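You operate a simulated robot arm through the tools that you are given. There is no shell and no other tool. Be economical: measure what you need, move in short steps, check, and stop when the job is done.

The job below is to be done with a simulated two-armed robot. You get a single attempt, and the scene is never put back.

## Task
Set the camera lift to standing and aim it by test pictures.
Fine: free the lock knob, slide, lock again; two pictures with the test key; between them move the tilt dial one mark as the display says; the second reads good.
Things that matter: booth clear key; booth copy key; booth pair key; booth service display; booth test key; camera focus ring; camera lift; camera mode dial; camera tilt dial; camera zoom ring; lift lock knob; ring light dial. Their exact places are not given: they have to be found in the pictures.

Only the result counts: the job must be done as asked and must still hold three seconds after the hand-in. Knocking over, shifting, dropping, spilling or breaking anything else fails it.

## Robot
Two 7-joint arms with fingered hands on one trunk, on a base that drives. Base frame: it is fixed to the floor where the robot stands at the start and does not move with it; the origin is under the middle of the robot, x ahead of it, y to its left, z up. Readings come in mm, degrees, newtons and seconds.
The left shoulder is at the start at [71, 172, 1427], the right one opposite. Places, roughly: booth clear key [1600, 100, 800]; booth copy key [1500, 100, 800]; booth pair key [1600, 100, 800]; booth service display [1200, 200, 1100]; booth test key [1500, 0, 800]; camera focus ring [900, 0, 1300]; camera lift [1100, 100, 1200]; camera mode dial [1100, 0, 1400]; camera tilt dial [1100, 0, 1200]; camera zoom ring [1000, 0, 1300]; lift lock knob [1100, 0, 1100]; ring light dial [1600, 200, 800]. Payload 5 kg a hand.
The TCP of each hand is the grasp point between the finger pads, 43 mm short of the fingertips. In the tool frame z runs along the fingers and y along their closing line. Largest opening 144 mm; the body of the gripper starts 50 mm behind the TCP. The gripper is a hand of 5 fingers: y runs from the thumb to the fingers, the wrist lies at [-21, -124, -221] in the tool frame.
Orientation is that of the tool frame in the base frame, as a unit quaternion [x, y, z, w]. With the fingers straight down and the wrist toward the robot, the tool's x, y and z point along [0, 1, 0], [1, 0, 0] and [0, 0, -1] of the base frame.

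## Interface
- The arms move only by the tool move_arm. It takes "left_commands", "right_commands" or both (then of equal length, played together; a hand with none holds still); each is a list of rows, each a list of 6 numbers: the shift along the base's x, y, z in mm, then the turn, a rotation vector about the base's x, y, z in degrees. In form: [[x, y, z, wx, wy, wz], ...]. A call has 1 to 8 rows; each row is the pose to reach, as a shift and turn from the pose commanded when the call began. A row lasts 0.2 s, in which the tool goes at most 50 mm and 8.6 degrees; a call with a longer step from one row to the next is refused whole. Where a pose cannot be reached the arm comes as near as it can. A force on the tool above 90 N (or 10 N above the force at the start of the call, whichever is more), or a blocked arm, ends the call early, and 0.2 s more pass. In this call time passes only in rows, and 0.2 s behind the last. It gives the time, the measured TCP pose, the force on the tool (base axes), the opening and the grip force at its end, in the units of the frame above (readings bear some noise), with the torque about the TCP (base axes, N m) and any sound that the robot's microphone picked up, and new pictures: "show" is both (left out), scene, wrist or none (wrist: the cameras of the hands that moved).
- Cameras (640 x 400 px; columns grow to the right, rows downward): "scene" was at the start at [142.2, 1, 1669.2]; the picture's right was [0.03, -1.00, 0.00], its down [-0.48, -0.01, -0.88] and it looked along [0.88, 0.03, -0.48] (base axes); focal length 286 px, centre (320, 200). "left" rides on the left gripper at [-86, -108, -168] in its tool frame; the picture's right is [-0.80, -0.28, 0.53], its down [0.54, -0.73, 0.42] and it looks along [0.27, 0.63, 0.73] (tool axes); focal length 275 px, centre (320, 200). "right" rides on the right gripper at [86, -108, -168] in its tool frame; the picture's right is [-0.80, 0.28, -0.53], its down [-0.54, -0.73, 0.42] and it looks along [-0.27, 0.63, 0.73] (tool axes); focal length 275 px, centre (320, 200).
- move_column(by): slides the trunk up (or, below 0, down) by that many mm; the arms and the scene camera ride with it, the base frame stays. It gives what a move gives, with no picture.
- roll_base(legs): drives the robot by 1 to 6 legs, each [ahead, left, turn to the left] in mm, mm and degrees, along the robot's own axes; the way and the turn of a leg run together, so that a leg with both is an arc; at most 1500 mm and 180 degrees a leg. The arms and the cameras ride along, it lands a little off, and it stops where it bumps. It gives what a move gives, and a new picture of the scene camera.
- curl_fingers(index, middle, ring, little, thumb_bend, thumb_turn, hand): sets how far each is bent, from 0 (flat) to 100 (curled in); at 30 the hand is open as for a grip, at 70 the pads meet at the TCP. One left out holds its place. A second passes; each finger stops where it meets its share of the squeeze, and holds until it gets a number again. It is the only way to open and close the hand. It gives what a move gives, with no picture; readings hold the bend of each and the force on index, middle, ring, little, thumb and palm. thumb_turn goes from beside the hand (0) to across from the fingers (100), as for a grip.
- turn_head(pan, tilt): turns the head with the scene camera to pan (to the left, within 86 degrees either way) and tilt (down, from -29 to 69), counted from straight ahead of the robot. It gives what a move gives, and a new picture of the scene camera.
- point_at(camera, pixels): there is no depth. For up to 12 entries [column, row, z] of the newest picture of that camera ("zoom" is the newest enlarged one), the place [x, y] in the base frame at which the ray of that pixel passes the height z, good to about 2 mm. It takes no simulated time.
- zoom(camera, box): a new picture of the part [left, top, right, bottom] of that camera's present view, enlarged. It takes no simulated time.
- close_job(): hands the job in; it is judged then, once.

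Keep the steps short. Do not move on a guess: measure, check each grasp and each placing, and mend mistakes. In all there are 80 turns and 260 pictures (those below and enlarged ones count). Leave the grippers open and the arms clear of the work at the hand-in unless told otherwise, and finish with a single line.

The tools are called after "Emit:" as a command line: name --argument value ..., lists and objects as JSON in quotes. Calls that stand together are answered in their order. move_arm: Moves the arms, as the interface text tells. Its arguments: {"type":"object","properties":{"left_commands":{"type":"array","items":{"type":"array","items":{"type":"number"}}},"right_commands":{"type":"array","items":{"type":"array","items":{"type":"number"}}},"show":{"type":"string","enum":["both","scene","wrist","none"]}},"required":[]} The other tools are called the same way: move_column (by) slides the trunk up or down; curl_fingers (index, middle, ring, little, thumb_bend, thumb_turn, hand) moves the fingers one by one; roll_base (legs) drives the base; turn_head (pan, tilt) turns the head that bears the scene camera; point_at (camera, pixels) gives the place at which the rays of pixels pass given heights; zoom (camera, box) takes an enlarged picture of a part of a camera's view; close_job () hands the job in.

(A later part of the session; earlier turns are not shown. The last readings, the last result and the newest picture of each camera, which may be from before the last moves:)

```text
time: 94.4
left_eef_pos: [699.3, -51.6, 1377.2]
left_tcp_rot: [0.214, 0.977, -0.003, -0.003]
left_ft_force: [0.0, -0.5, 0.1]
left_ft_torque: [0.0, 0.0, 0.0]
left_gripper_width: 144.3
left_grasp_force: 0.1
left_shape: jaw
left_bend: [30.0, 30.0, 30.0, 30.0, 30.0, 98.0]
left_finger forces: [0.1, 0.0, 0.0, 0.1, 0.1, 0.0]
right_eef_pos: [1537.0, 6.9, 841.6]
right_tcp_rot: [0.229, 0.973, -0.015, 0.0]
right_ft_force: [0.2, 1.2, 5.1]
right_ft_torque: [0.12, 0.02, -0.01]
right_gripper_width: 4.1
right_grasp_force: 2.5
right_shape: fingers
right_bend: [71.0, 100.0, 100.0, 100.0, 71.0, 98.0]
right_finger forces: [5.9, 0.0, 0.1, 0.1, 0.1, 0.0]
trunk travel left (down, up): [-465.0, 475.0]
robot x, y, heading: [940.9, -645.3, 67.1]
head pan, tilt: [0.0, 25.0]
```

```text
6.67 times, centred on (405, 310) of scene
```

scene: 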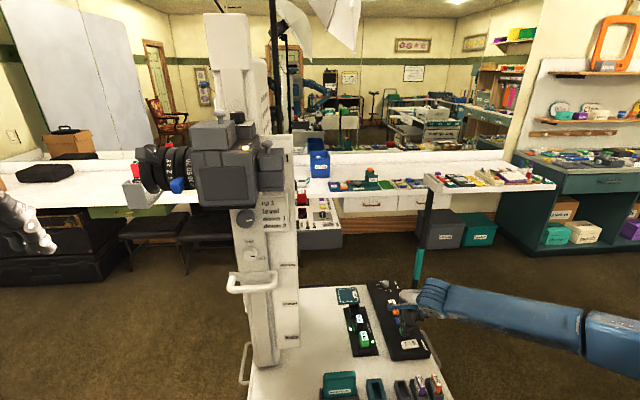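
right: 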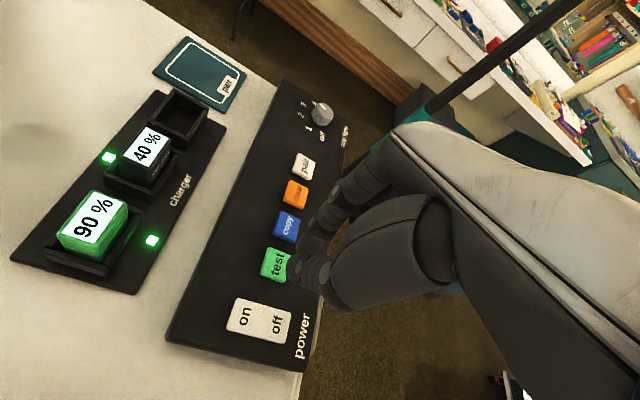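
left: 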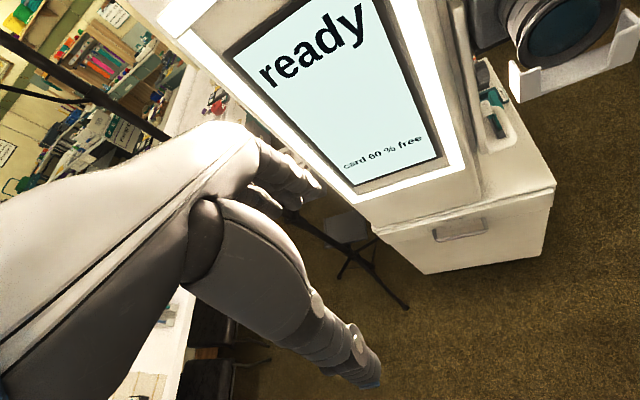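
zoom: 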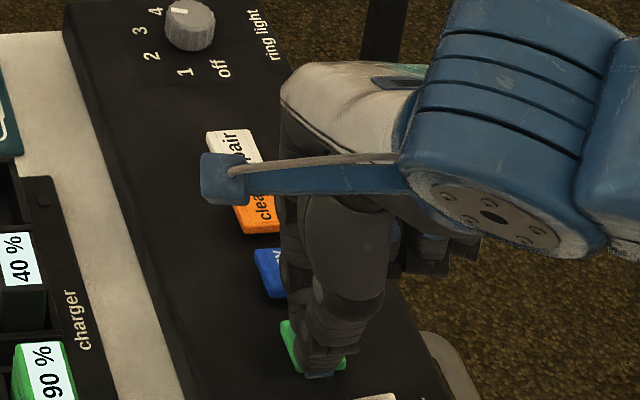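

Heard a click; the lamp on the camera lit. Lifting the hand 60 mm, and checking the left wrist camera's view for the front display.

Emit:
move_arm --right_commands '[[0, 0, 30, 0, 0, 0], [0, 0, 60, 0, 0, 0], [0, 0, 60, 0, 0, 0]]' --left_commands '[[0, 0, 0, 0, 0, -8], [0, 0, 0, 0, 0, -16], [0, 0, 0, 0, 0, -24]]' --show "both"

```text
time: 95.2
left_eef_pos: [699.8, -51.2, 1376.9]
left_tcp_rot: [0.411, 0.911, -0.003, -0.002]
left_ft_force: [-0.5, -0.3, 0.1]
left_ft_torque: [-0.01, 0.04, -0.04]
left_gripper_width: 144.1
left_grasp_force: 0.0
left_shape: jaw
left_bend: [30.0, 30.0, 30.0, 30.0, 30.0, 98.0]
left_finger forces: [0.1, 0.1, 0.0, 0.0, 0.1, 0.0]
right_eef_pos: [1538.6, 5.5, 900.4]
right_tcp_rot: [0.229, 0.973, -0.017, 0.001]
right_ft_force: [0.0, 0.7, -0.5]
right_ft_torque: [0.0, 0.04, 0.0]
right_gripper_width: 3.9
right_grasp_force: 0.1
right_shape: fingers
right_bend: [71.0, 100.0, 100.0, 100.0, 71.0, 98.0]
right_finger forces: [0.0, 0.0, 0.1, 0.0, 0.0, 0.1]
trunk travel left (down, up): [-465.0, 475.0]
robot x, y, heading: [942.0, -642.0, 67.1]
head pan, tilt: [0.0, 25.0]
```

scene: 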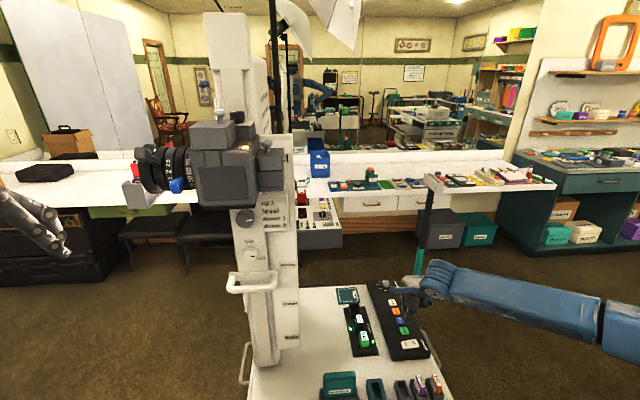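
right: 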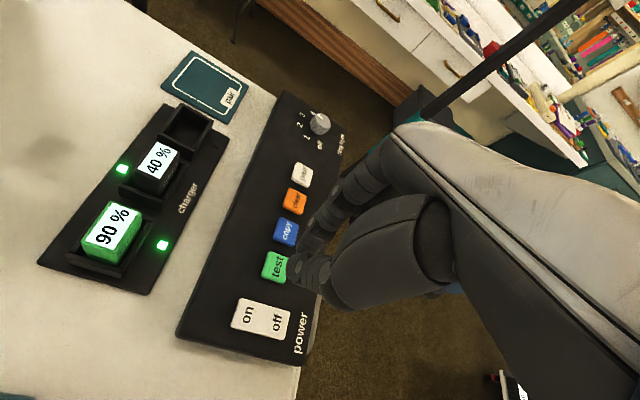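
left: 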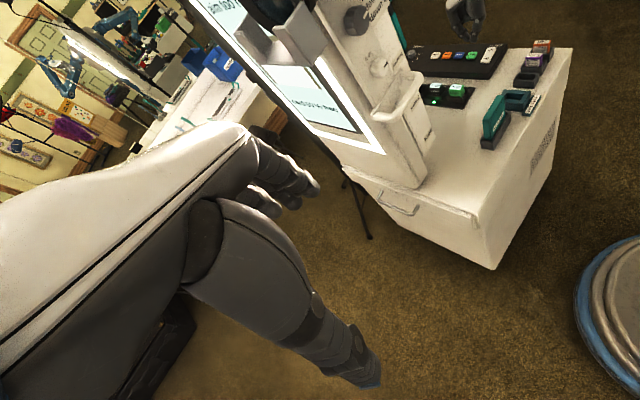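

The left camera sees part of the display ("aim too …"). Zooming there, and moving the left hand left a bit for a better look.

Emit:
move_arm --left_commands '[[-10, 40, 0, 0, 0, 0], [-20, 80, 0, 0, 0, 0], [-30, 120, 0, 0, 0, -4], [-40, 160, 0, 0, 0, -8]]' --show "wrist"

Emit:
zoom --camera "left" --box '[160, 0, 420, 170]'

```text
time: 96.2
left_eef_pos: [659.4, 115.3, 1377.0]
left_tcp_rot: [0.473, 0.881, -0.004, -0.003]
left_ft_force: [-0.1, 1.4, -0.8]
left_ft_torque: [-0.09, 0.0, -0.02]
left_gripper_width: 144.0
left_grasp_force: 0.0
left_shape: jaw
left_bend: [30.0, 30.0, 30.0, 30.0, 30.0, 98.0]
left_finger forces: [0.0, 0.0, 0.1, 0.0, 0.0, 0.1]
right_eef_pos: [1535.8, 9.1, 898.1]
right_tcp_rot: [0.228, 0.973, -0.018, 0.001]
right_ft_force: [-1.5, 1.4, -1.0]
right_ft_torque: [-0.17, -0.06, -0.02]
right_gripper_width: 4.1
right_grasp_force: 0.0
right_shape: fingers
right_bend: [71.0, 100.0, 100.0, 100.0, 71.0, 97.0]
right_finger forces: [0.0, 0.0, 0.0, 0.0, 0.1, 0.0]
trunk travel left (down, up): [-465.0, 475.0]
robot x, y, heading: [939.3, -649.0, 67.0]
head pan, tilt: [0.0, 25.0]
```

left: 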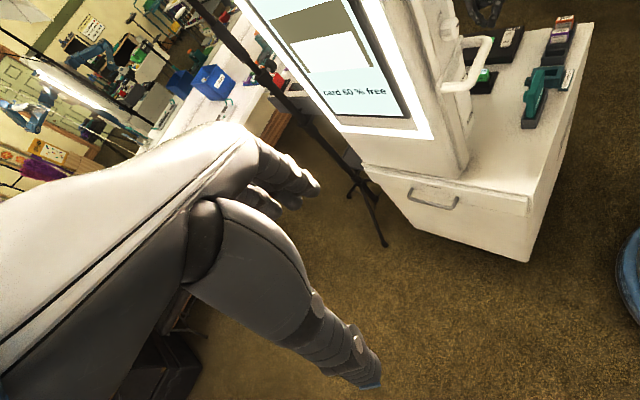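

```text
2.35 times, centred on (290, 85) of left
```

zoom: 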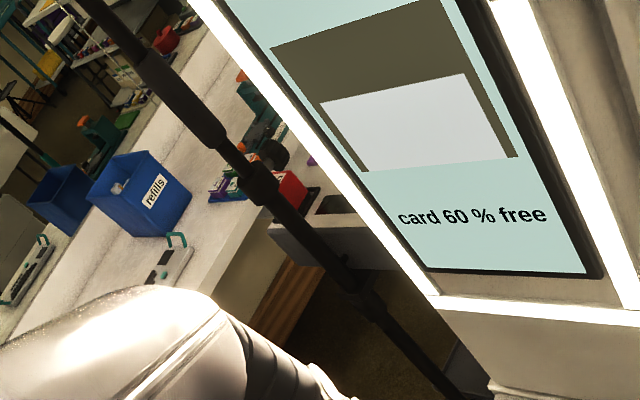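

The display shows a picture with its message above; I'll pitch the left hand up 25° to see the top.

Emit:
move_arm --left_commands '[[0, 0, 0, 4.6, -6.9, 0], [0, 0, 0, 9.2, -13.9, 0], [0, 0, 0, 13.8, -20.8, 0]]' --show "wrist"

Emit:
zoom --camera "left" --box '[200, 0, 480, 180]'

```text
time: 97.0
left_eef_pos: [657.0, 112.3, 1376.2]
left_tcp_rot: [0.461, 0.861, 0.19, 0.1]
left_ft_force: [-0.8, 0.8, 0.8]
left_ft_torque: [-0.01, -0.01, 0.0]
left_gripper_width: 144.0
left_grasp_force: 0.1
left_shape: jaw
left_bend: [30.0, 30.0, 30.0, 30.0, 30.0, 98.0]
left_finger forces: [0.0, 0.0, 0.0, 0.0, 0.0, 0.0]
right_eef_pos: [1536.3, 7.8, 900.2]
right_tcp_rot: [0.229, 0.973, -0.017, 0.001]
right_ft_force: [0.0, 0.1, 0.7]
right_ft_torque: [0.0, 0.0, 0.0]
right_gripper_width: 3.9
right_grasp_force: 0.0
right_shape: fingers
right_bend: [71.0, 100.0, 100.0, 100.0, 71.0, 98.0]
right_finger forces: [0.1, 0.0, 0.1, 0.0, 0.0, 0.1]
trunk travel left (down, up): [-465.0, 475.0]
robot x, y, heading: [944.3, -646.9, 66.9]
head pan, tilt: [0.0, 25.0]
```

left: 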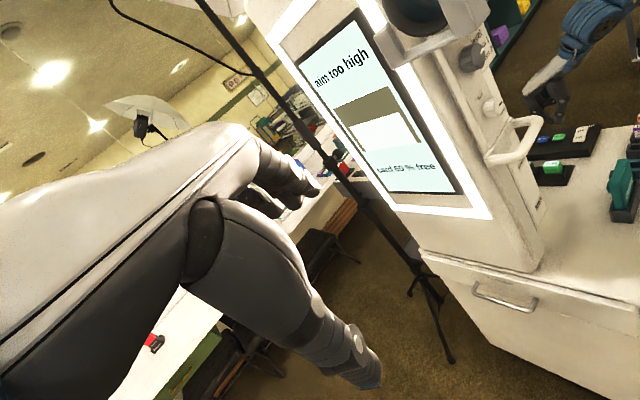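

```text
2.22 times, centred on (340, 90) of left
```

zoom: 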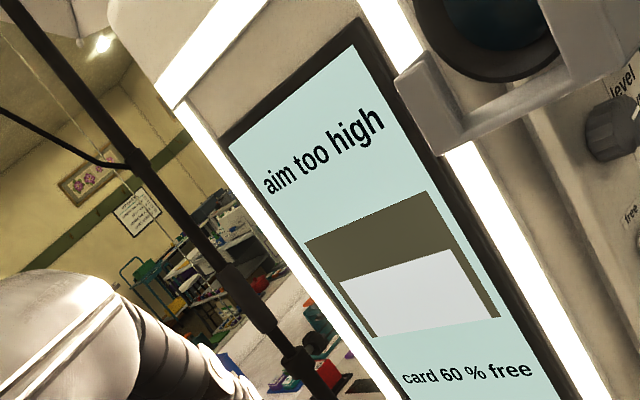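

Display reads "aim too high", so the tilt dial must go one mark down: from "down 1" to "down 2". I'll lift the right hand off the keys, rolling it back toward the forward pose, before driving back.

Emit:
move_arm --right_commands '[[0, 0, 45, 0, 0, 0], [-5, -10, 85, 7.6, 1, -3.4], [-15, -30, 125, 15.3, 2.1, -6.7], [-30, -60, 155, 22.9, 3.1, -10], [-45, -90, 185, 30.6, 4.2, -13.4], [-65, -120, 210, 38.2, 5.2, -16.8], [-85, -150, 230, 45.8, 6.2, -20.1], [-105, -180, 245, 53.5, 7.3, -23.5]]' --left_commands '[[0, 0, 0, 0, 0, 0], [0, 0, 0, 0, 0, 0], [0, 0, 0, 0, 0, 0], [0, 0, 0, 0, 0, 0], [-10, -10, 0, 0, 0, 0], [-20, -20, 0, 0, 0, 0], [-30, -30, 0, 0, 0, 0], [-40, -40, 0, 0, 0, 0]]' --show "scene"

Emit:
roll_base --legs '[[0, 150, 0], [-200, 0, 0]]'

```text
time: 99.0
left_eef_pos: [622.6, 68.0, 1380.5]
left_tcp_rot: [0.464, 0.86, 0.187, 0.098]
left_ft_force: [0.8, 0.2, 1.3]
left_ft_torque: [-0.02, 0.09, 0.01]
left_gripper_width: 143.9
left_grasp_force: 0.0
left_shape: jaw
left_bend: [30.0, 30.0, 30.0, 30.0, 30.0, 98.0]
left_finger forces: [0.1, 0.1, 0.0, 0.0, 0.0, 0.0]
right_eef_pos: [1400.7, -119.6, 1268.9]
right_tcp_rot: [0.071, 0.903, 0.423, 0.021]
right_ft_force: [0.6, -0.6, -0.8]
right_ft_torque: [0.04, 0.03, 0.07]
right_gripper_width: 4.2
right_grasp_force: 0.1
right_shape: fingers
right_bend: [71.0, 100.0, 100.0, 100.0, 71.0, 97.0]
right_finger forces: [0.1, 0.1, 0.0, 0.0, 0.0, 0.0]
right hand out of reach, approached as far as the arm can: row 5, 6, 7, 8
trunk travel left (down, up): [-465.0, 475.0]
robot x, y, heading: [940.8, -648.0, 67.1]
head pan, tilt: [0.0, 25.0]
stopped in row 8 (right hand): the arm was blocked; the commanded pose is now the measured one
```

scene: 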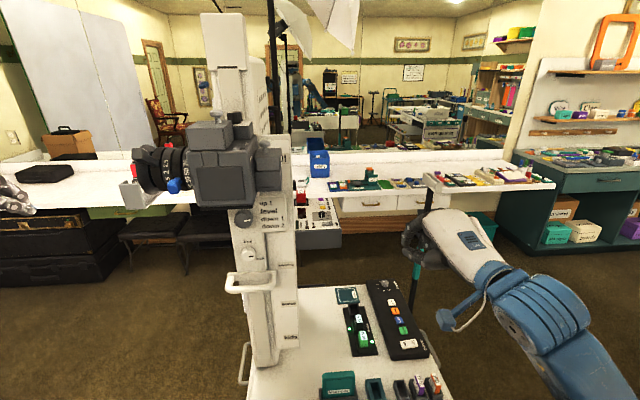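

```text
time: 101.8
left_eef_pos: [396.7, -60.4, 1379.4]
left_tcp_rot: [0.463, 0.86, 0.19, 0.099]
left_ft_force: [0.2, -0.4, -0.3]
left_ft_torque: [0.03, -0.02, 0.03]
left_gripper_width: 144.0
left_grasp_force: 0.1
left_shape: jaw
left_bend: [30.0, 30.0, 30.0, 30.0, 30.0, 98.0]
left_finger forces: [0.1, 0.0, 0.1, 0.0, 0.0, 0.0]
right_eef_pos: [1174.0, -247.6, 1271.1]
right_tcp_rot: [0.071, 0.903, 0.423, 0.022]
right_ft_force: [-1.4, -0.2, 0.6]
right_ft_torque: [-0.05, 0.01, -0.01]
right_gripper_width: 4.0
right_grasp_force: 0.1
right_shape: fingers
right_bend: [71.0, 100.0, 100.0, 100.0, 71.0, 97.0]
right_finger forces: [0.0, 0.0, 0.0, 0.0, 0.0, 0.0]
trunk travel left (down, up): [-465.0, 475.0]
robot x, y, heading: [724.6, -772.2, 66.7]
head pan, tilt: [0.0, 25.0]
stopped in leg 2: the robot was blocked; the commanded pose is now the measured one
```

scene: 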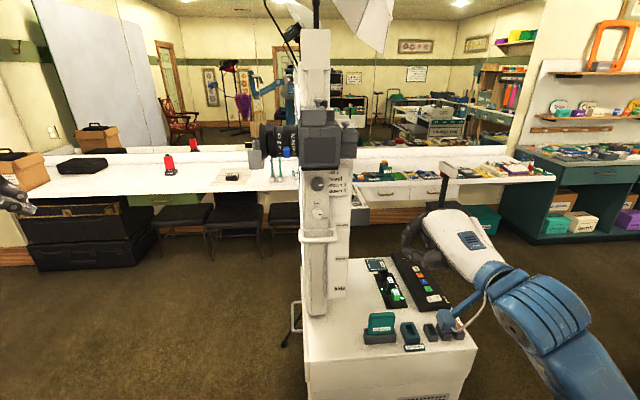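

I'll nudge off the table, raise the trunk 100 mm so the arm geometry matches the knob grip, and then rotate the hand to φ≈+30° in front of the dial.

Emit:
roll_base --legs '[[15, 20, 1]]'

Emit:
move_column --by 100

Emit:
move_arm --right_commands '[[-15, 5, -10, 5.4, 5.2, -3.3], [-30, 15, -20, 10.7, 10.5, -6.6], [-45, 25, -30, 16.1, 15.7, -9.9], [-60, 40, -40, 21.5, 21, -13.2], [-75, 55, -50, 26.9, 26.2, -16.6], [-90, 70, -57, 32.2, 31.4, -19.9], [-105, 85, -61, 37.6, 36.7, -23.2], [-120, 100, -64, 43, 41.9, -26.5]]' --show "both"

```text
time: 102.6
left_eef_pos: [378.3, -46.9, 1383.3]
left_tcp_rot: [0.456, 0.864, 0.192, 0.094]
left_ft_force: [0.3, -0.6, -0.1]
left_ft_torque: [0.12, 0.12, 0.07]
left_gripper_width: 143.9
left_grasp_force: 0.0
left_shape: jaw
left_bend: [30.0, 30.0, 30.0, 30.0, 30.0, 98.0]
left_finger forces: [0.1, 0.0, 0.0, 0.1, 0.1, 0.0]
right_eef_pos: [1158.9, -220.8, 1269.5]
right_tcp_rot: [0.065, 0.903, 0.425, 0.018]
right_ft_force: [1.1, -0.2, 0.4]
right_ft_torque: [0.07, 0.07, 0.08]
right_gripper_width: 4.2
right_grasp_force: 0.0
right_shape: fingers
right_bend: [71.0, 100.0, 100.0, 100.0, 71.0, 97.0]
right_finger forces: [0.0, 0.0, 0.0, 0.0, 0.0, 0.0]
trunk travel left (down, up): [-465.0, 475.0]
robot x, y, heading: [710.6, -749.5, 67.9]
head pan, tilt: [0.0, 25.0]
```

scene: 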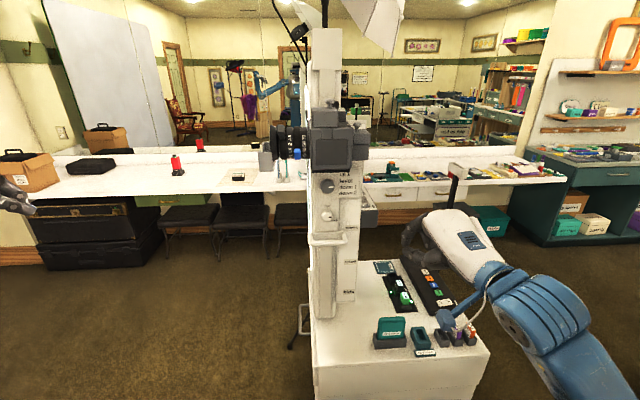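

```text
time: 103.9
left_eef_pos: [375.3, -40.7, 1478.2]
left_tcp_rot: [0.456, 0.864, 0.19, 0.096]
left_ft_force: [0.5, -0.1, -0.2]
left_ft_torque: [-0.03, 0.02, -0.03]
left_gripper_width: 144.0
left_grasp_force: 0.1
left_shape: jaw
left_bend: [30.0, 30.0, 30.0, 30.0, 30.0, 98.0]
left_finger forces: [0.0, 0.1, 0.0, 0.0, 0.0, 0.0]
right_eef_pos: [1153.9, -216.5, 1370.3]
right_tcp_rot: [0.064, 0.903, 0.424, 0.018]
right_ft_force: [-0.8, -0.5, -0.3]
right_ft_torque: [-0.01, 0.02, 0.0]
right_gripper_width: 3.8
right_grasp_force: 0.1
right_shape: fingers
right_bend: [71.0, 100.0, 100.0, 100.0, 71.0, 97.0]
right_finger forces: [0.0, 0.0, 0.1, 0.0, 0.0, 0.0]
trunk travel left (down, up): [-565.0, 375.0]
robot x, y, heading: [713.6, -752.0, 67.7]
head pan, tilt: [0.0, 25.0]
```

```text
time: 105.4
left_eef_pos: [374.5, -41.1, 1479.0]
left_tcp_rot: [0.456, 0.864, 0.19, 0.097]
left_ft_force: [-0.3, 0.9, -0.1]
left_ft_torque: [-0.02, 0.01, 0.0]
left_gripper_width: 144.2
left_grasp_force: 0.1
left_shape: jaw
left_bend: [30.0, 30.0, 30.0, 30.0, 30.0, 98.0]
left_finger forces: [0.0, 0.0, 0.1, 0.0, 0.0, 0.1]
right_eef_pos: [1168.1, -185.1, 1266.8]
right_tcp_rot: [0.247, 0.73, 0.623, -0.131]
right_ft_force: [-0.8, 0.7, -1.1]
right_ft_torque: [0.03, 0.02, 0.02]
right_gripper_width: 4.2
right_grasp_force: 0.0
right_shape: fingers
right_bend: [71.0, 100.0, 100.0, 100.0, 71.0, 97.0]
right_finger forces: [0.1, 0.0, 0.1, 0.0, 0.0, 0.0]
right hand out of reach, approached as far as the arm can: row 1, 2, 3, 4, 5, 6, 7
trunk travel left (down, up): [-565.0, 375.0]
robot x, y, heading: [709.4, -750.2, 67.7]
head pan, tilt: [0.0, 25.0]
stopped in row 7 (right hand): the arm was blocked; the commanded pose is now the measured one
```

scene: 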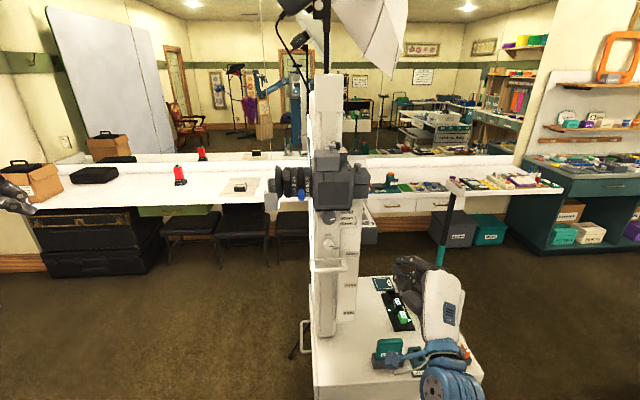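
right: 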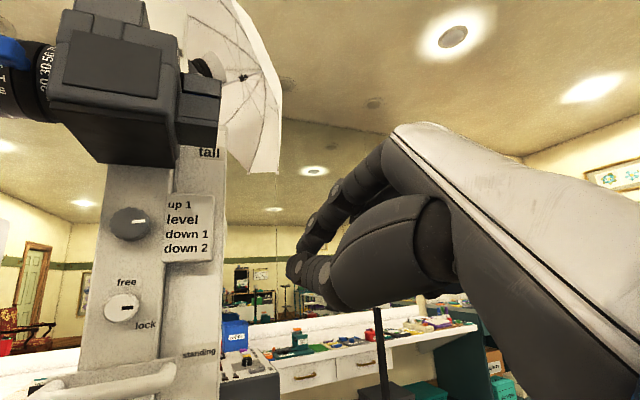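

A straight-on view of the dial and lock. Zooming in to read the dial exactly.

Emit:
zoom --camera "right" --box '[80, 170, 240, 370]'

Emit:
zoom --camera "scene" --box '[290, 190, 380, 270]'

```text
2.00 times, centred on (160, 270) of right
```

zoom: 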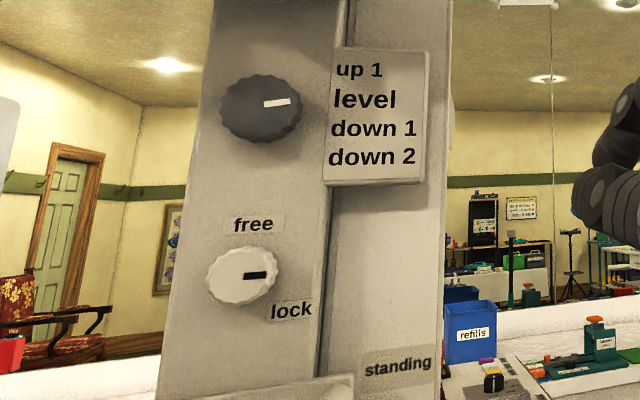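

```text
5.00 times, centred on (335, 230) of scene
```

zoom: 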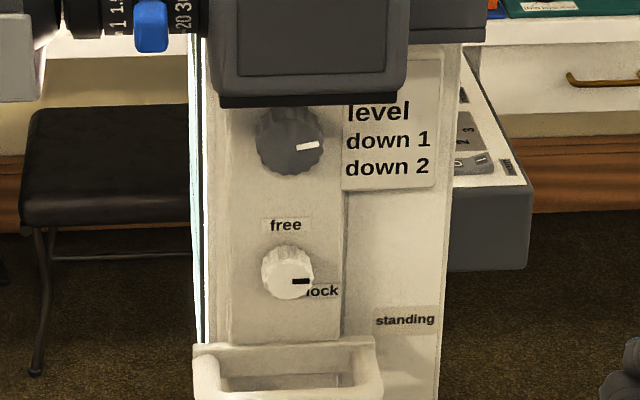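

Seen straight on, the pointer sits at "level" (+10°; marks are 20° apart: level +10°, down 1 −10°). So one mark down = 20° clockwise to "down 1". Rotating the hand to φ≈20° and moving in front of the dial.

Emit:
move_arm --right_commands '[[-25, 10, 4, 3.1, 6, -2.4], [-50, 25, 10, 6.2, 12.1, -4.8], [-75, 40, 18, 9.4, 18.1, -7.2], [-100, 60, 27, 12.5, 24.1, -9.7], [-125, 80, 36, 15.6, 30.2, -12.1], [-148, 100, 45, 18.7, 36.2, -14.5]]' --show "both"

Emit:
curl_fingers --hand "right" --index 57 --thumb_bend 57

Emit:
zoom --camera "right" --box '[120, 150, 440, 350]'

```text
time: 106.0
left_eef_pos: [374.2, -41.7, 1478.6]
left_tcp_rot: [0.456, 0.864, 0.19, 0.097]
left_ft_force: [0.0, 1.1, -0.3]
left_ft_torque: [-0.01, 0.01, 0.03]
left_gripper_width: 144.0
left_grasp_force: 0.0
left_shape: jaw
left_bend: [30.0, 30.0, 30.0, 30.0, 30.0, 98.0]
left_finger forces: [0.0, 0.0, 0.0, 0.0, 0.1, 0.0]
right_eef_pos: [1180.1, -185.3, 1261.5]
right_tcp_rot: [0.256, 0.711, 0.643, -0.123]
right_ft_force: [0.0, -0.3, -0.4]
right_ft_torque: [0.0, 0.0, -0.01]
right_gripper_width: 4.0
right_grasp_force: 0.1
right_shape: fingers
right_bend: [71.0, 100.0, 100.0, 100.0, 71.0, 97.0]
right_finger forces: [0.0, 0.1, 0.0, 0.1, 0.0, 0.0]
right hand out of reach, approached as far as the arm can: row 1, 2, 3
trunk travel left (down, up): [-565.0, 375.0]
robot x, y, heading: [709.8, -751.1, 68.0]
head pan, tilt: [0.0, 25.0]
stopped in row 3 (right hand): the arm was blocked; the commanded pose is now the measured one
```

scene: 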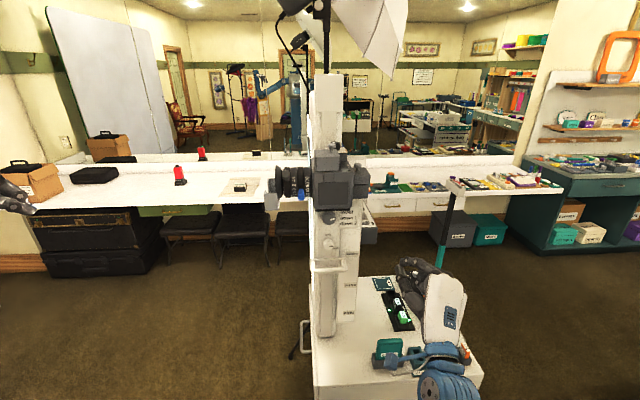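
right: 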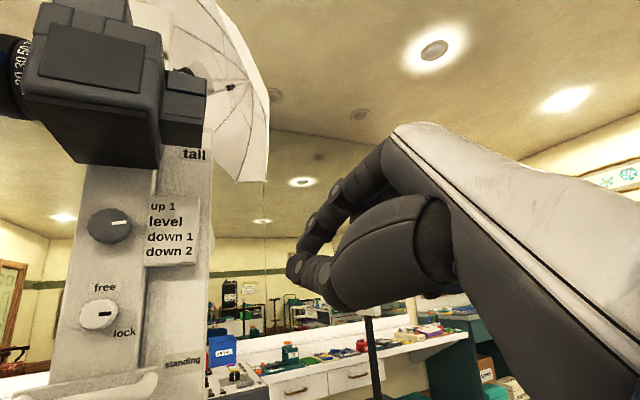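

```text
time: 107.0
left_eef_pos: [374.7, -42.2, 1479.9]
left_tcp_rot: [0.456, 0.864, 0.189, 0.096]
left_ft_force: [-0.7, -0.6, 0.1]
left_ft_torque: [0.01, -0.01, 0.02]
left_gripper_width: 143.9
left_grasp_force: 0.0
left_shape: jaw
left_bend: [30.0, 30.0, 30.0, 30.0, 30.0, 98.0]
left_finger forces: [0.0, 0.0, 0.0, 0.0, 0.0, 0.1]
right_eef_pos: [1178.3, -185.9, 1261.1]
right_tcp_rot: [0.256, 0.711, 0.643, -0.124]
right_ft_force: [-1.0, -0.7, 0.5]
right_ft_torque: [0.0, 0.0, -0.01]
right_gripper_width: 56.2
right_grasp_force: 0.0
right_shape: fingers
right_bend: [56.0, 100.0, 100.0, 100.0, 56.0, 97.0]
right_finger forces: [0.0, 0.1, 0.0, 0.1, 0.0, 0.0]
trunk travel left (down, up): [-565.0, 375.0]
robot x, y, heading: [708.8, -752.7, 68.1]
head pan, tilt: [0.0, 25.0]
```

```text
2.00 times, centred on (280, 250) of right
```

zoom: 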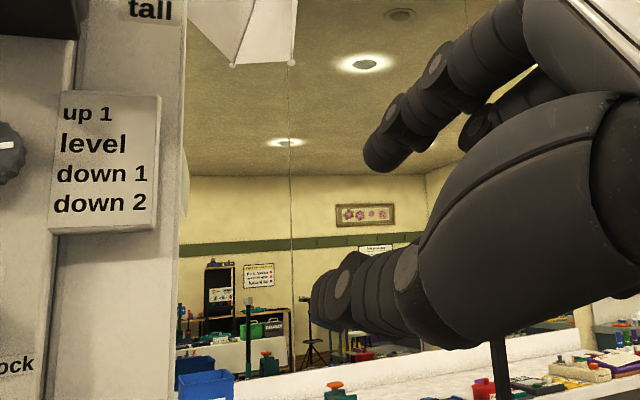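

The arm ended in a cramped joint branch. I'll retrace: pitch back to tool-down (out from the booth), yaw so that y points right (the pose that led to good handshake poses).

Emit:
move_arm --right_commands '[[3, -15, 3, -8.2, 0.3, 1.1], [6, -30, 6, -16.4, 0.7, 2.2], [9, -45, 9, -24.5, 1, 3.2], [12, -60, 12, -32.7, 1.4, 4.3], [15, -70, 15, -40.9, 1.7, 5.4], [18, -75, 18, -49.1, 2, 6.5], [20, -80, 20, -57.3, 2.4, 7.6], [20, -85, 20, -65.4, 2.7, 8.6]]' --show "none"

Emit:
move_arm --right_commands '[[0, 0, 0, -8.2, 0.3, 1.1], [0, 0, 0, -16.4, 0.7, 2.2]]' --show "none"

Emit:
move_arm --right_commands '[[0, 0, 0, 0, 0, -8.5], [0, 0, 0, 0, 0, -17], [0, 0, 0, 0, 0, -25.5], [0, 0, 0, 0, 0, -34], [0, 0, 0, 0, 0, -42.5], [0, 0, 0, 0, 0, -51], [0, 0, 0, 0, 0, -59.5], [0, 0, 0, 0, 0, -68]]' --show "scene"

```text
time: 109.0
left_eef_pos: [381.5, -47.4, 1482.4]
left_tcp_rot: [0.457, 0.864, 0.19, 0.094]
left_ft_force: [0.5, -2.1, 1.0]
left_ft_torque: [0.1, 0.12, 0.06]
left_gripper_width: 143.9
left_grasp_force: 0.1
left_shape: jaw
left_bend: [30.0, 30.0, 30.0, 30.0, 30.0, 98.0]
left_finger forces: [0.1, 0.0, 0.1, 0.1, 0.1, 0.0]
right_eef_pos: [1109.2, -239.8, 1288.1]
right_tcp_rot: [0.201, 0.958, 0.151, -0.135]
right_ft_force: [1.5, -1.3, -0.6]
right_ft_torque: [0.03, 0.14, -0.01]
right_gripper_width: 56.7
right_grasp_force: 0.1
right_shape: fingers
right_bend: [56.0, 100.0, 100.0, 100.0, 56.0, 98.0]
right_finger forces: [0.0, 0.0, 0.0, 0.0, 0.1, 0.1]
right hand out of reach, approached as far as the arm can: row 1, 2, 3, 4, 5, 6
trunk travel left (down, up): [-565.0, 375.0]
robot x, y, heading: [711.0, -753.9, 67.7]
head pan, tilt: [0.0, 25.0]
stopped in row 8 (right hand): the arm was blocked; the commanded pose is now the measured one
```

```text
time: 109.6
left_eef_pos: [377.7, -40.5, 1479.7]
left_tcp_rot: [0.457, 0.863, 0.19, 0.096]
left_ft_force: [0.8, 0.1, 0.2]
left_ft_torque: [-0.02, 0.07, 0.03]
left_gripper_width: 144.0
left_grasp_force: 0.1
left_shape: jaw
left_bend: [30.0, 30.0, 30.0, 30.0, 30.0, 98.0]
left_finger forces: [0.0, 0.0, 0.1, 0.0, 0.0, 0.1]
right_eef_pos: [1106.1, -236.5, 1287.9]
right_tcp_rot: [0.203, 0.973, 0.007, -0.111]
right_ft_force: [-0.6, 0.1, -0.6]
right_ft_torque: [0.01, 0.08, 0.01]
right_gripper_width: 56.9
right_grasp_force: 0.1
right_shape: fingers
right_bend: [56.0, 100.0, 100.0, 100.0, 56.0, 98.0]
right_finger forces: [0.0, 0.0, 0.0, 0.1, 0.1, 0.0]
trunk travel left (down, up): [-565.0, 375.0]
robot x, y, heading: [709.4, -753.5, 68.0]
head pan, tilt: [0.0, 25.0]
```

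```text
time: 111.4
left_eef_pos: [373.7, -40.9, 1478.1]
left_tcp_rot: [0.457, 0.863, 0.189, 0.098]
left_ft_force: [0.5, 0.8, -0.2]
left_ft_torque: [-0.04, -0.01, -0.01]
left_gripper_width: 144.1
left_grasp_force: 0.0
left_shape: jaw
left_bend: [30.0, 30.0, 30.0, 30.0, 30.0, 98.0]
left_finger forces: [0.0, 0.0, 0.0, 0.1, 0.0, 0.1]
right_eef_pos: [1103.1, -235.0, 1288.9]
right_tcp_rot: [0.713, 0.693, 0.068, -0.086]
right_ft_force: [-1.2, -0.5, 0.5]
right_ft_torque: [-0.01, -0.02, -0.02]
right_gripper_width: 57.0
right_grasp_force: 0.0
right_shape: fingers
right_bend: [56.0, 100.0, 100.0, 100.0, 56.0, 98.0]
right_finger forces: [0.0, 0.0, 0.0, 0.0, 0.0, 0.1]
trunk travel left (down, up): [-565.0, 375.0]
robot x, y, heading: [713.6, -753.8, 67.6]
head pan, tilt: [0.0, 25.0]
```

scene: 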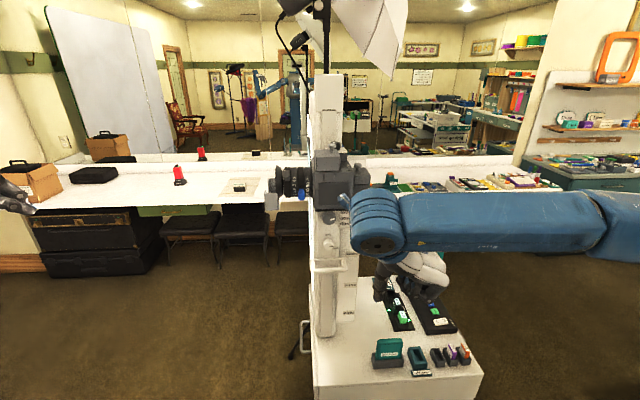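

Good arm branch again (elbow out). Now pitching up to the handshake pose at φ≈10° in front of the dial.

Emit:
move_arm --right_commands '[[-9, 10, 2, 8.1, -2.5, -0.9], [-18, 20, 4, 16.2, -4.9, -1.8], [-27, 32, 6, 24.3, -7.4, -2.7], [-36, 46, 8, 32.4, -9.8, -3.6], [-45, 62, 10, 40.5, -12.3, -4.4], [-54, 80, 12, 48.6, -14.8, -5.3], [-63, 98, 14, 56.7, -17.2, -6.2], [-72, 115, 16, 64.8, -19.7, -7.1]]' --show "none"

Emit:
move_arm --right_commands '[[-8, 12, 3, 5, -1.5, -0.5], [-15, 25, 6, 10, -3, -1.1]]' --show "both"

Emit:
zoom --camera "right" --box '[120, 150, 440, 350]'

```text
time: 113.2
left_eef_pos: [371.8, -39.9, 1476.5]
left_tcp_rot: [0.456, 0.864, 0.19, 0.098]
left_ft_force: [-1.0, 0.2, -0.7]
left_ft_torque: [-0.04, -0.09, -0.03]
left_gripper_width: 144.1
left_grasp_force: 0.0
left_shape: jaw
left_bend: [30.0, 30.0, 30.0, 30.0, 30.0, 98.0]
left_finger forces: [0.1, 0.0, 0.0, 0.0, 0.0, 0.0]
right_eef_pos: [1029.9, -119.0, 1305.2]
right_tcp_rot: [0.571, 0.512, 0.547, -0.335]
right_ft_force: [-0.8, 0.5, -0.9]
right_ft_torque: [0.03, -0.03, -0.06]
right_gripper_width: 56.8
right_grasp_force: 0.2
right_shape: fingers
right_bend: [56.0, 100.0, 100.0, 100.0, 56.0, 98.0]
right_finger forces: [0.0, 0.1, 0.1, 0.0, 0.0, 0.0]
trunk travel left (down, up): [-565.0, 375.0]
robot x, y, heading: [708.3, -753.7, 67.8]
head pan, tilt: [0.0, 25.0]
```

```text
time: 113.8
left_eef_pos: [370.9, -38.9, 1476.5]
left_tcp_rot: [0.456, 0.864, 0.189, 0.098]
left_ft_force: [-1.2, -0.1, -0.7]
left_ft_torque: [-0.04, -0.07, -0.06]
left_gripper_width: 143.8
left_grasp_force: 0.1
left_shape: jaw
left_bend: [30.0, 30.0, 30.0, 30.0, 30.0, 98.0]
left_finger forces: [0.1, 0.0, 0.0, 0.0, 0.1, 0.0]
right_eef_pos: [1015.4, -93.4, 1309.6]
right_tcp_rot: [0.531, 0.466, 0.608, -0.364]
right_ft_force: [-0.4, 0.2, 0.3]
right_ft_torque: [0.01, 0.02, -0.1]
right_gripper_width: 57.1
right_grasp_force: 0.0
right_shape: fingers
right_bend: [56.0, 100.0, 100.0, 100.0, 56.0, 98.0]
right_finger forces: [0.0, 0.0, 0.1, 0.1, 0.0, 0.0]
trunk travel left (down, up): [-565.0, 375.0]
robot x, y, heading: [712.6, -751.4, 67.8]
head pan, tilt: [0.0, 25.0]
```

scene: 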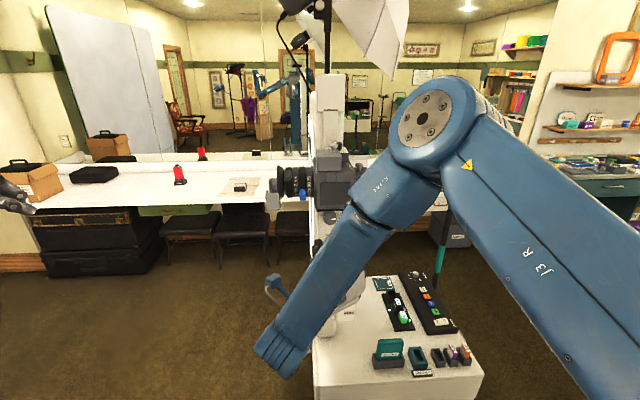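
right: 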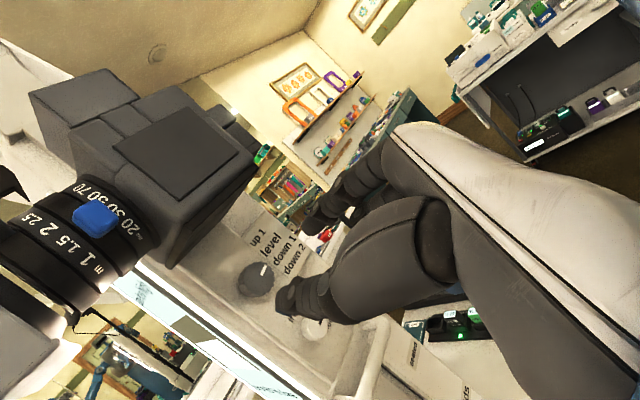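

```text
2.00 times, centred on (280, 250) of right
```

zoom: 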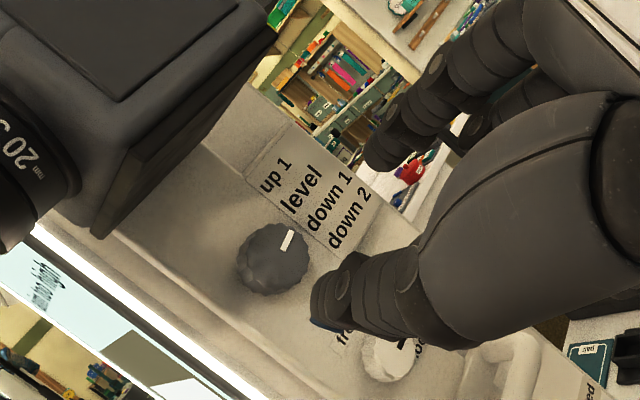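

Need the pointer angle precisely; zooming tightly.

Emit:
zoom --camera "right" --box '[225, 220, 325, 310]'

```text
4.44 times, centred on (275, 265) of right
```

zoom: 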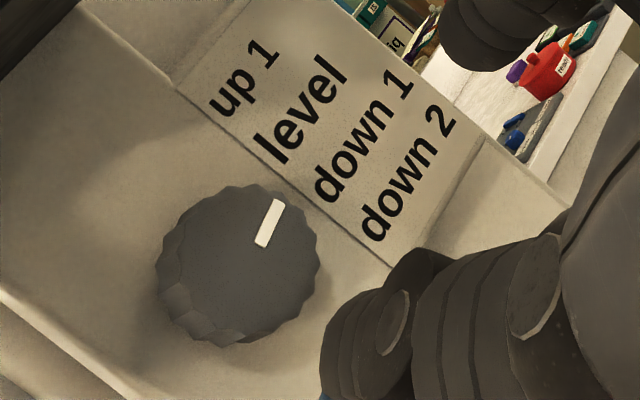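

Taking all three views together the pointer is at about +8°, i.e. "level" (marks ±10°, ±30°). Tool axis is aligned with the dial (predicted (257,280), seen (259,279)). Advancing 88 mm and checking clearance to the label plate.

Emit:
curl_fingers --hand "right" --index 58 --thumb_bend 58

Emit:
move_arm --right_commands '[[9, 28, 0, 0, 0, 0], [18, 56, 0, 0, 0, 0], [27, 84, 0, 0, 0, 0]]' --show "scene"

Emit:
zoom --camera "right" --box '[200, 180, 440, 330]'

Emit:
zoom --camera "scene" --box '[300, 180, 370, 260]'

```text
time: 114.8
left_eef_pos: [375.4, -41.9, 1479.1]
left_tcp_rot: [0.456, 0.864, 0.19, 0.097]
left_ft_force: [1.2, -1.0, -0.1]
left_ft_torque: [0.06, -0.02, 0.0]
left_gripper_width: 143.8
left_grasp_force: 0.1
left_shape: jaw
left_bend: [30.0, 30.0, 30.0, 30.0, 30.0, 98.0]
left_finger forces: [0.1, 0.0, 0.1, 0.1, 0.0, 0.0]
right_eef_pos: [1018.5, -95.4, 1309.1]
right_tcp_rot: [0.531, 0.465, 0.607, -0.364]
right_ft_force: [0.7, 0.4, -0.2]
right_ft_torque: [-0.05, 0.01, 0.04]
right_gripper_width: 54.0
right_grasp_force: 0.0
right_shape: fingers
right_bend: [57.0, 100.0, 100.0, 100.0, 57.0, 98.0]
right_finger forces: [0.0, 0.0, 0.1, 0.0, 0.2, 0.0]
trunk travel left (down, up): [-565.0, 375.0]
robot x, y, heading: [709.1, -752.2, 67.8]
head pan, tilt: [0.0, 25.0]
```

```text
time: 115.6
left_eef_pos: [375.7, -39.9, 1477.9]
left_tcp_rot: [0.457, 0.864, 0.19, 0.096]
left_ft_force: [0.3, -0.2, 0.8]
left_ft_torque: [-0.02, 0.03, -0.02]
left_gripper_width: 143.9
left_grasp_force: 0.0
left_shape: jaw
left_bend: [30.0, 30.0, 30.0, 30.0, 30.0, 98.0]
left_finger forces: [0.1, 0.0, 0.0, 0.0, 0.0, 0.1]
right_eef_pos: [1044.8, -9.3, 1308.5]
right_tcp_rot: [0.533, 0.466, 0.606, -0.363]
right_ft_force: [-0.4, -0.1, -0.6]
right_ft_torque: [0.0, 0.0, -0.01]
right_gripper_width: 53.9
right_grasp_force: 0.0
right_shape: fingers
right_bend: [57.0, 100.0, 100.0, 100.0, 57.0, 98.0]
right_finger forces: [0.0, 0.0, 0.0, 0.1, 0.0, 0.0]
trunk travel left (down, up): [-565.0, 375.0]
robot x, y, heading: [708.4, -749.2, 67.8]
head pan, tilt: [0.0, 25.0]
```

scene: 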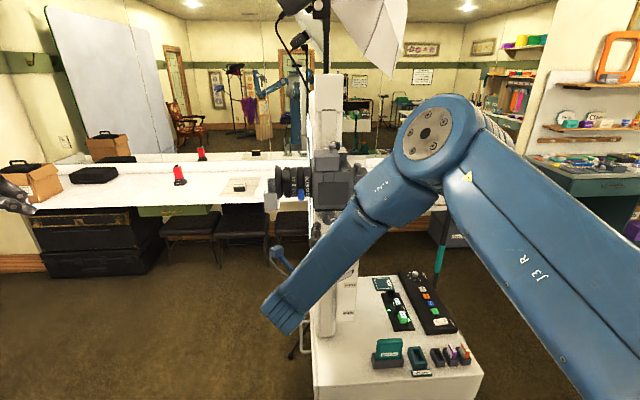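

```text
2.67 times, centred on (320, 255) of right
```

zoom: 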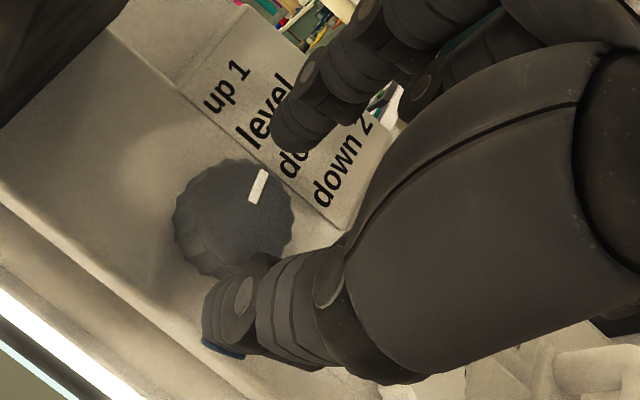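

```text
5.00 times, centred on (335, 220) of scene
```

zoom: 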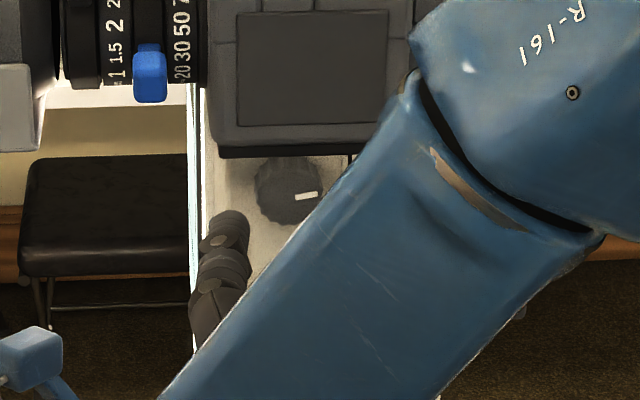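

Well aligned (dial centre at zoom (235,217), same as for the knob). Advancing 13 mm more and closing gently on the rim.

Emit:
move_arm --right_commands '[[2, 6, 0, 0, 0, 0], [4, 12.4, 0, 0, 0, 0]]' --show "none"

Emit:
curl_fingers --hand "right" --index 72 --thumb_bend 72

Emit:
zoom --camera "right" --box '[200, 180, 440, 330]'

```text
time: 116.2
left_eef_pos: [375.0, -40.5, 1478.9]
left_tcp_rot: [0.456, 0.864, 0.19, 0.096]
left_ft_force: [-0.3, 0.4, -0.4]
left_ft_torque: [0.0, 0.0, -0.03]
left_gripper_width: 143.9
left_grasp_force: 0.1
left_shape: jaw
left_bend: [30.0, 30.0, 30.0, 30.0, 30.0, 98.0]
left_finger forces: [0.0, 0.1, 0.1, 0.0, 0.0, 0.0]
right_eef_pos: [1048.1, 3.2, 1309.1]
right_tcp_rot: [0.532, 0.466, 0.606, -0.364]
right_ft_force: [0.3, 0.1, 0.1]
right_ft_torque: [0.01, -0.04, 0.01]
right_gripper_width: 54.0
right_grasp_force: 0.1
right_shape: fingers
right_bend: [57.0, 100.0, 100.0, 100.0, 57.0, 98.0]
right_finger forces: [0.1, 0.0, 0.1, 0.0, 0.0, 0.2]
trunk travel left (down, up): [-565.0, 375.0]
robot x, y, heading: [712.5, -751.6, 67.9]
head pan, tilt: [0.0, 25.0]
```

```text
time: 117.2
left_eef_pos: [375.2, -39.5, 1479.6]
left_tcp_rot: [0.457, 0.864, 0.19, 0.097]
left_ft_force: [1.6, -0.2, 0.7]
left_ft_torque: [-0.03, 0.0, 0.01]
left_gripper_width: 144.3
left_grasp_force: 0.2
left_shape: jaw
left_bend: [30.0, 30.0, 30.0, 30.0, 30.0, 98.0]
left_finger forces: [0.0, 0.1, 0.0, 0.0, 0.1, 0.0]
right_eef_pos: [1048.3, 3.6, 1308.5]
right_tcp_rot: [0.533, 0.465, 0.606, -0.364]
right_ft_force: [1.8, 1.2, -1.6]
right_ft_torque: [-0.1, 0.05, -0.02]
right_gripper_width: 37.0
right_grasp_force: 11.3
right_shape: fingers
right_bend: [60.0, 100.0, 100.0, 100.0, 65.0, 97.0]
right_finger forces: [12.0, 0.0, 0.0, 0.0, 10.7, 0.1]
trunk travel left (down, up): [-565.0, 375.0]
robot x, y, heading: [712.3, -755.4, 67.8]
head pan, tilt: [0.0, 25.0]
```

```text
2.67 times, centred on (320, 255) of right
```

zoom: 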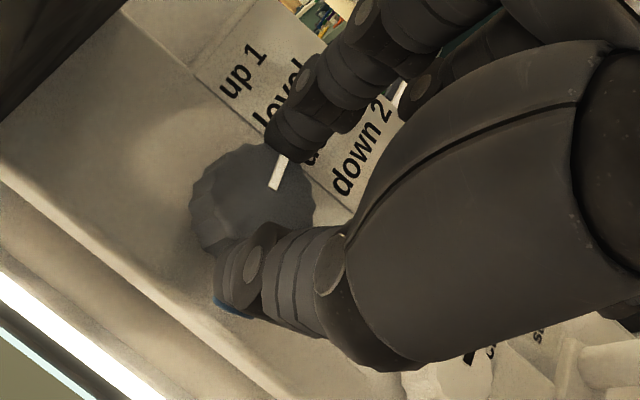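

Dial gripped (37 mm, 12/11 N). Turning clockwise 20° in small steps, listening for clicks.

Emit:
move_arm --right_commands '[[-1, 0.3, -0.1, 1.85, 5.7, 0], [-2, 0.6, -0.1, 3.7, 11.4, 0]]' --show "none"

Emit:
zoom --camera "right" --box '[230, 180, 350, 270]'

Emit:
move_arm --right_commands '[[-0.7, 0.2, 0, 1.24, 3.8, 0], [-1.3, 0.4, 0, 2.5, 7.6, 0]]' --show "none"

Emit:
zoom --camera "right" --box '[230, 180, 350, 270]'

```text
time: 117.8
left_eef_pos: [376.0, -41.3, 1479.0]
left_tcp_rot: [0.456, 0.864, 0.19, 0.097]
left_ft_force: [-0.5, -0.2, -0.9]
left_ft_torque: [0.02, -0.02, 0.03]
left_gripper_width: 143.8
left_grasp_force: 0.1
left_shape: jaw
left_bend: [30.0, 30.0, 30.0, 30.0, 30.0, 98.0]
left_finger forces: [0.0, 0.0, 0.0, 0.0, 0.0, 0.0]
right_eef_pos: [1046.1, 3.4, 1310.3]
right_tcp_rot: [0.577, 0.408, 0.566, -0.426]
right_ft_force: [2.6, 4.1, 1.2]
right_ft_torque: [-0.08, -0.09, 0.04]
right_gripper_width: 37.1
right_grasp_force: 9.5
right_shape: fingers
right_bend: [60.0, 100.0, 100.0, 100.0, 65.0, 98.0]
right_finger forces: [10.3, 0.1, 0.1, 0.1, 9.6, 0.1]
trunk travel left (down, up): [-565.0, 375.0]
robot x, y, heading: [710.6, -750.3, 67.9]
head pan, tilt: [0.0, 25.0]
```

```text
4.44 times, centred on (290, 225) of right
```

zoom: 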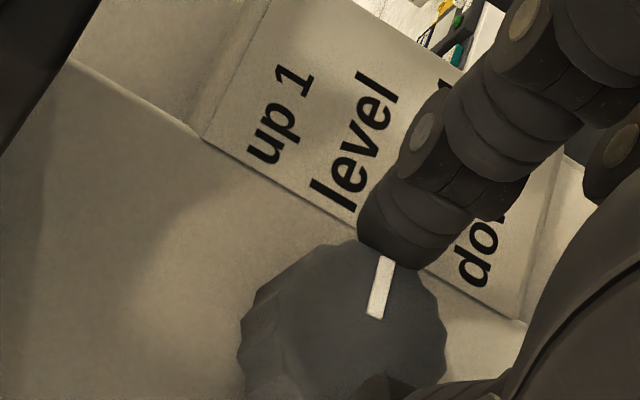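

```text
time: 118.4
left_eef_pos: [375.5, -40.9, 1478.0]
left_tcp_rot: [0.456, 0.864, 0.19, 0.096]
left_ft_force: [-0.1, 0.4, -0.4]
left_ft_torque: [-0.01, -0.02, -0.02]
left_gripper_width: 143.9
left_grasp_force: 0.1
left_shape: jaw
left_bend: [30.0, 30.0, 30.0, 30.0, 30.0, 98.0]
left_finger forces: [0.1, 0.0, 0.1, 0.0, 0.0, 0.1]
right_eef_pos: [1044.7, 3.3, 1308.3]
right_tcp_rot: [0.605, 0.365, 0.535, -0.464]
right_ft_force: [1.7, 4.3, 0.2]
right_ft_torque: [-0.04, 0.06, 0.06]
right_gripper_width: 36.7
right_grasp_force: 9.5
right_shape: fingers
right_bend: [60.0, 100.0, 100.0, 100.0, 65.0, 97.0]
right_finger forces: [10.5, 0.0, 0.1, 0.1, 8.9, 0.0]
trunk travel left (down, up): [-565.0, 375.0]
robot x, y, heading: [708.9, -747.3, 68.0]
head pan, tilt: [0.0, 25.0]
```

```text
4.44 times, centred on (290, 225) of right
```

zoom: 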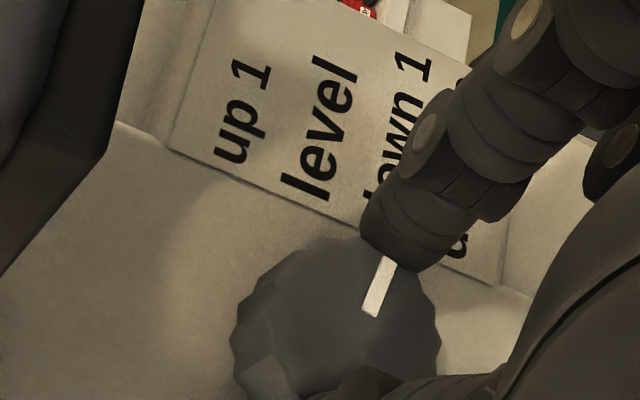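

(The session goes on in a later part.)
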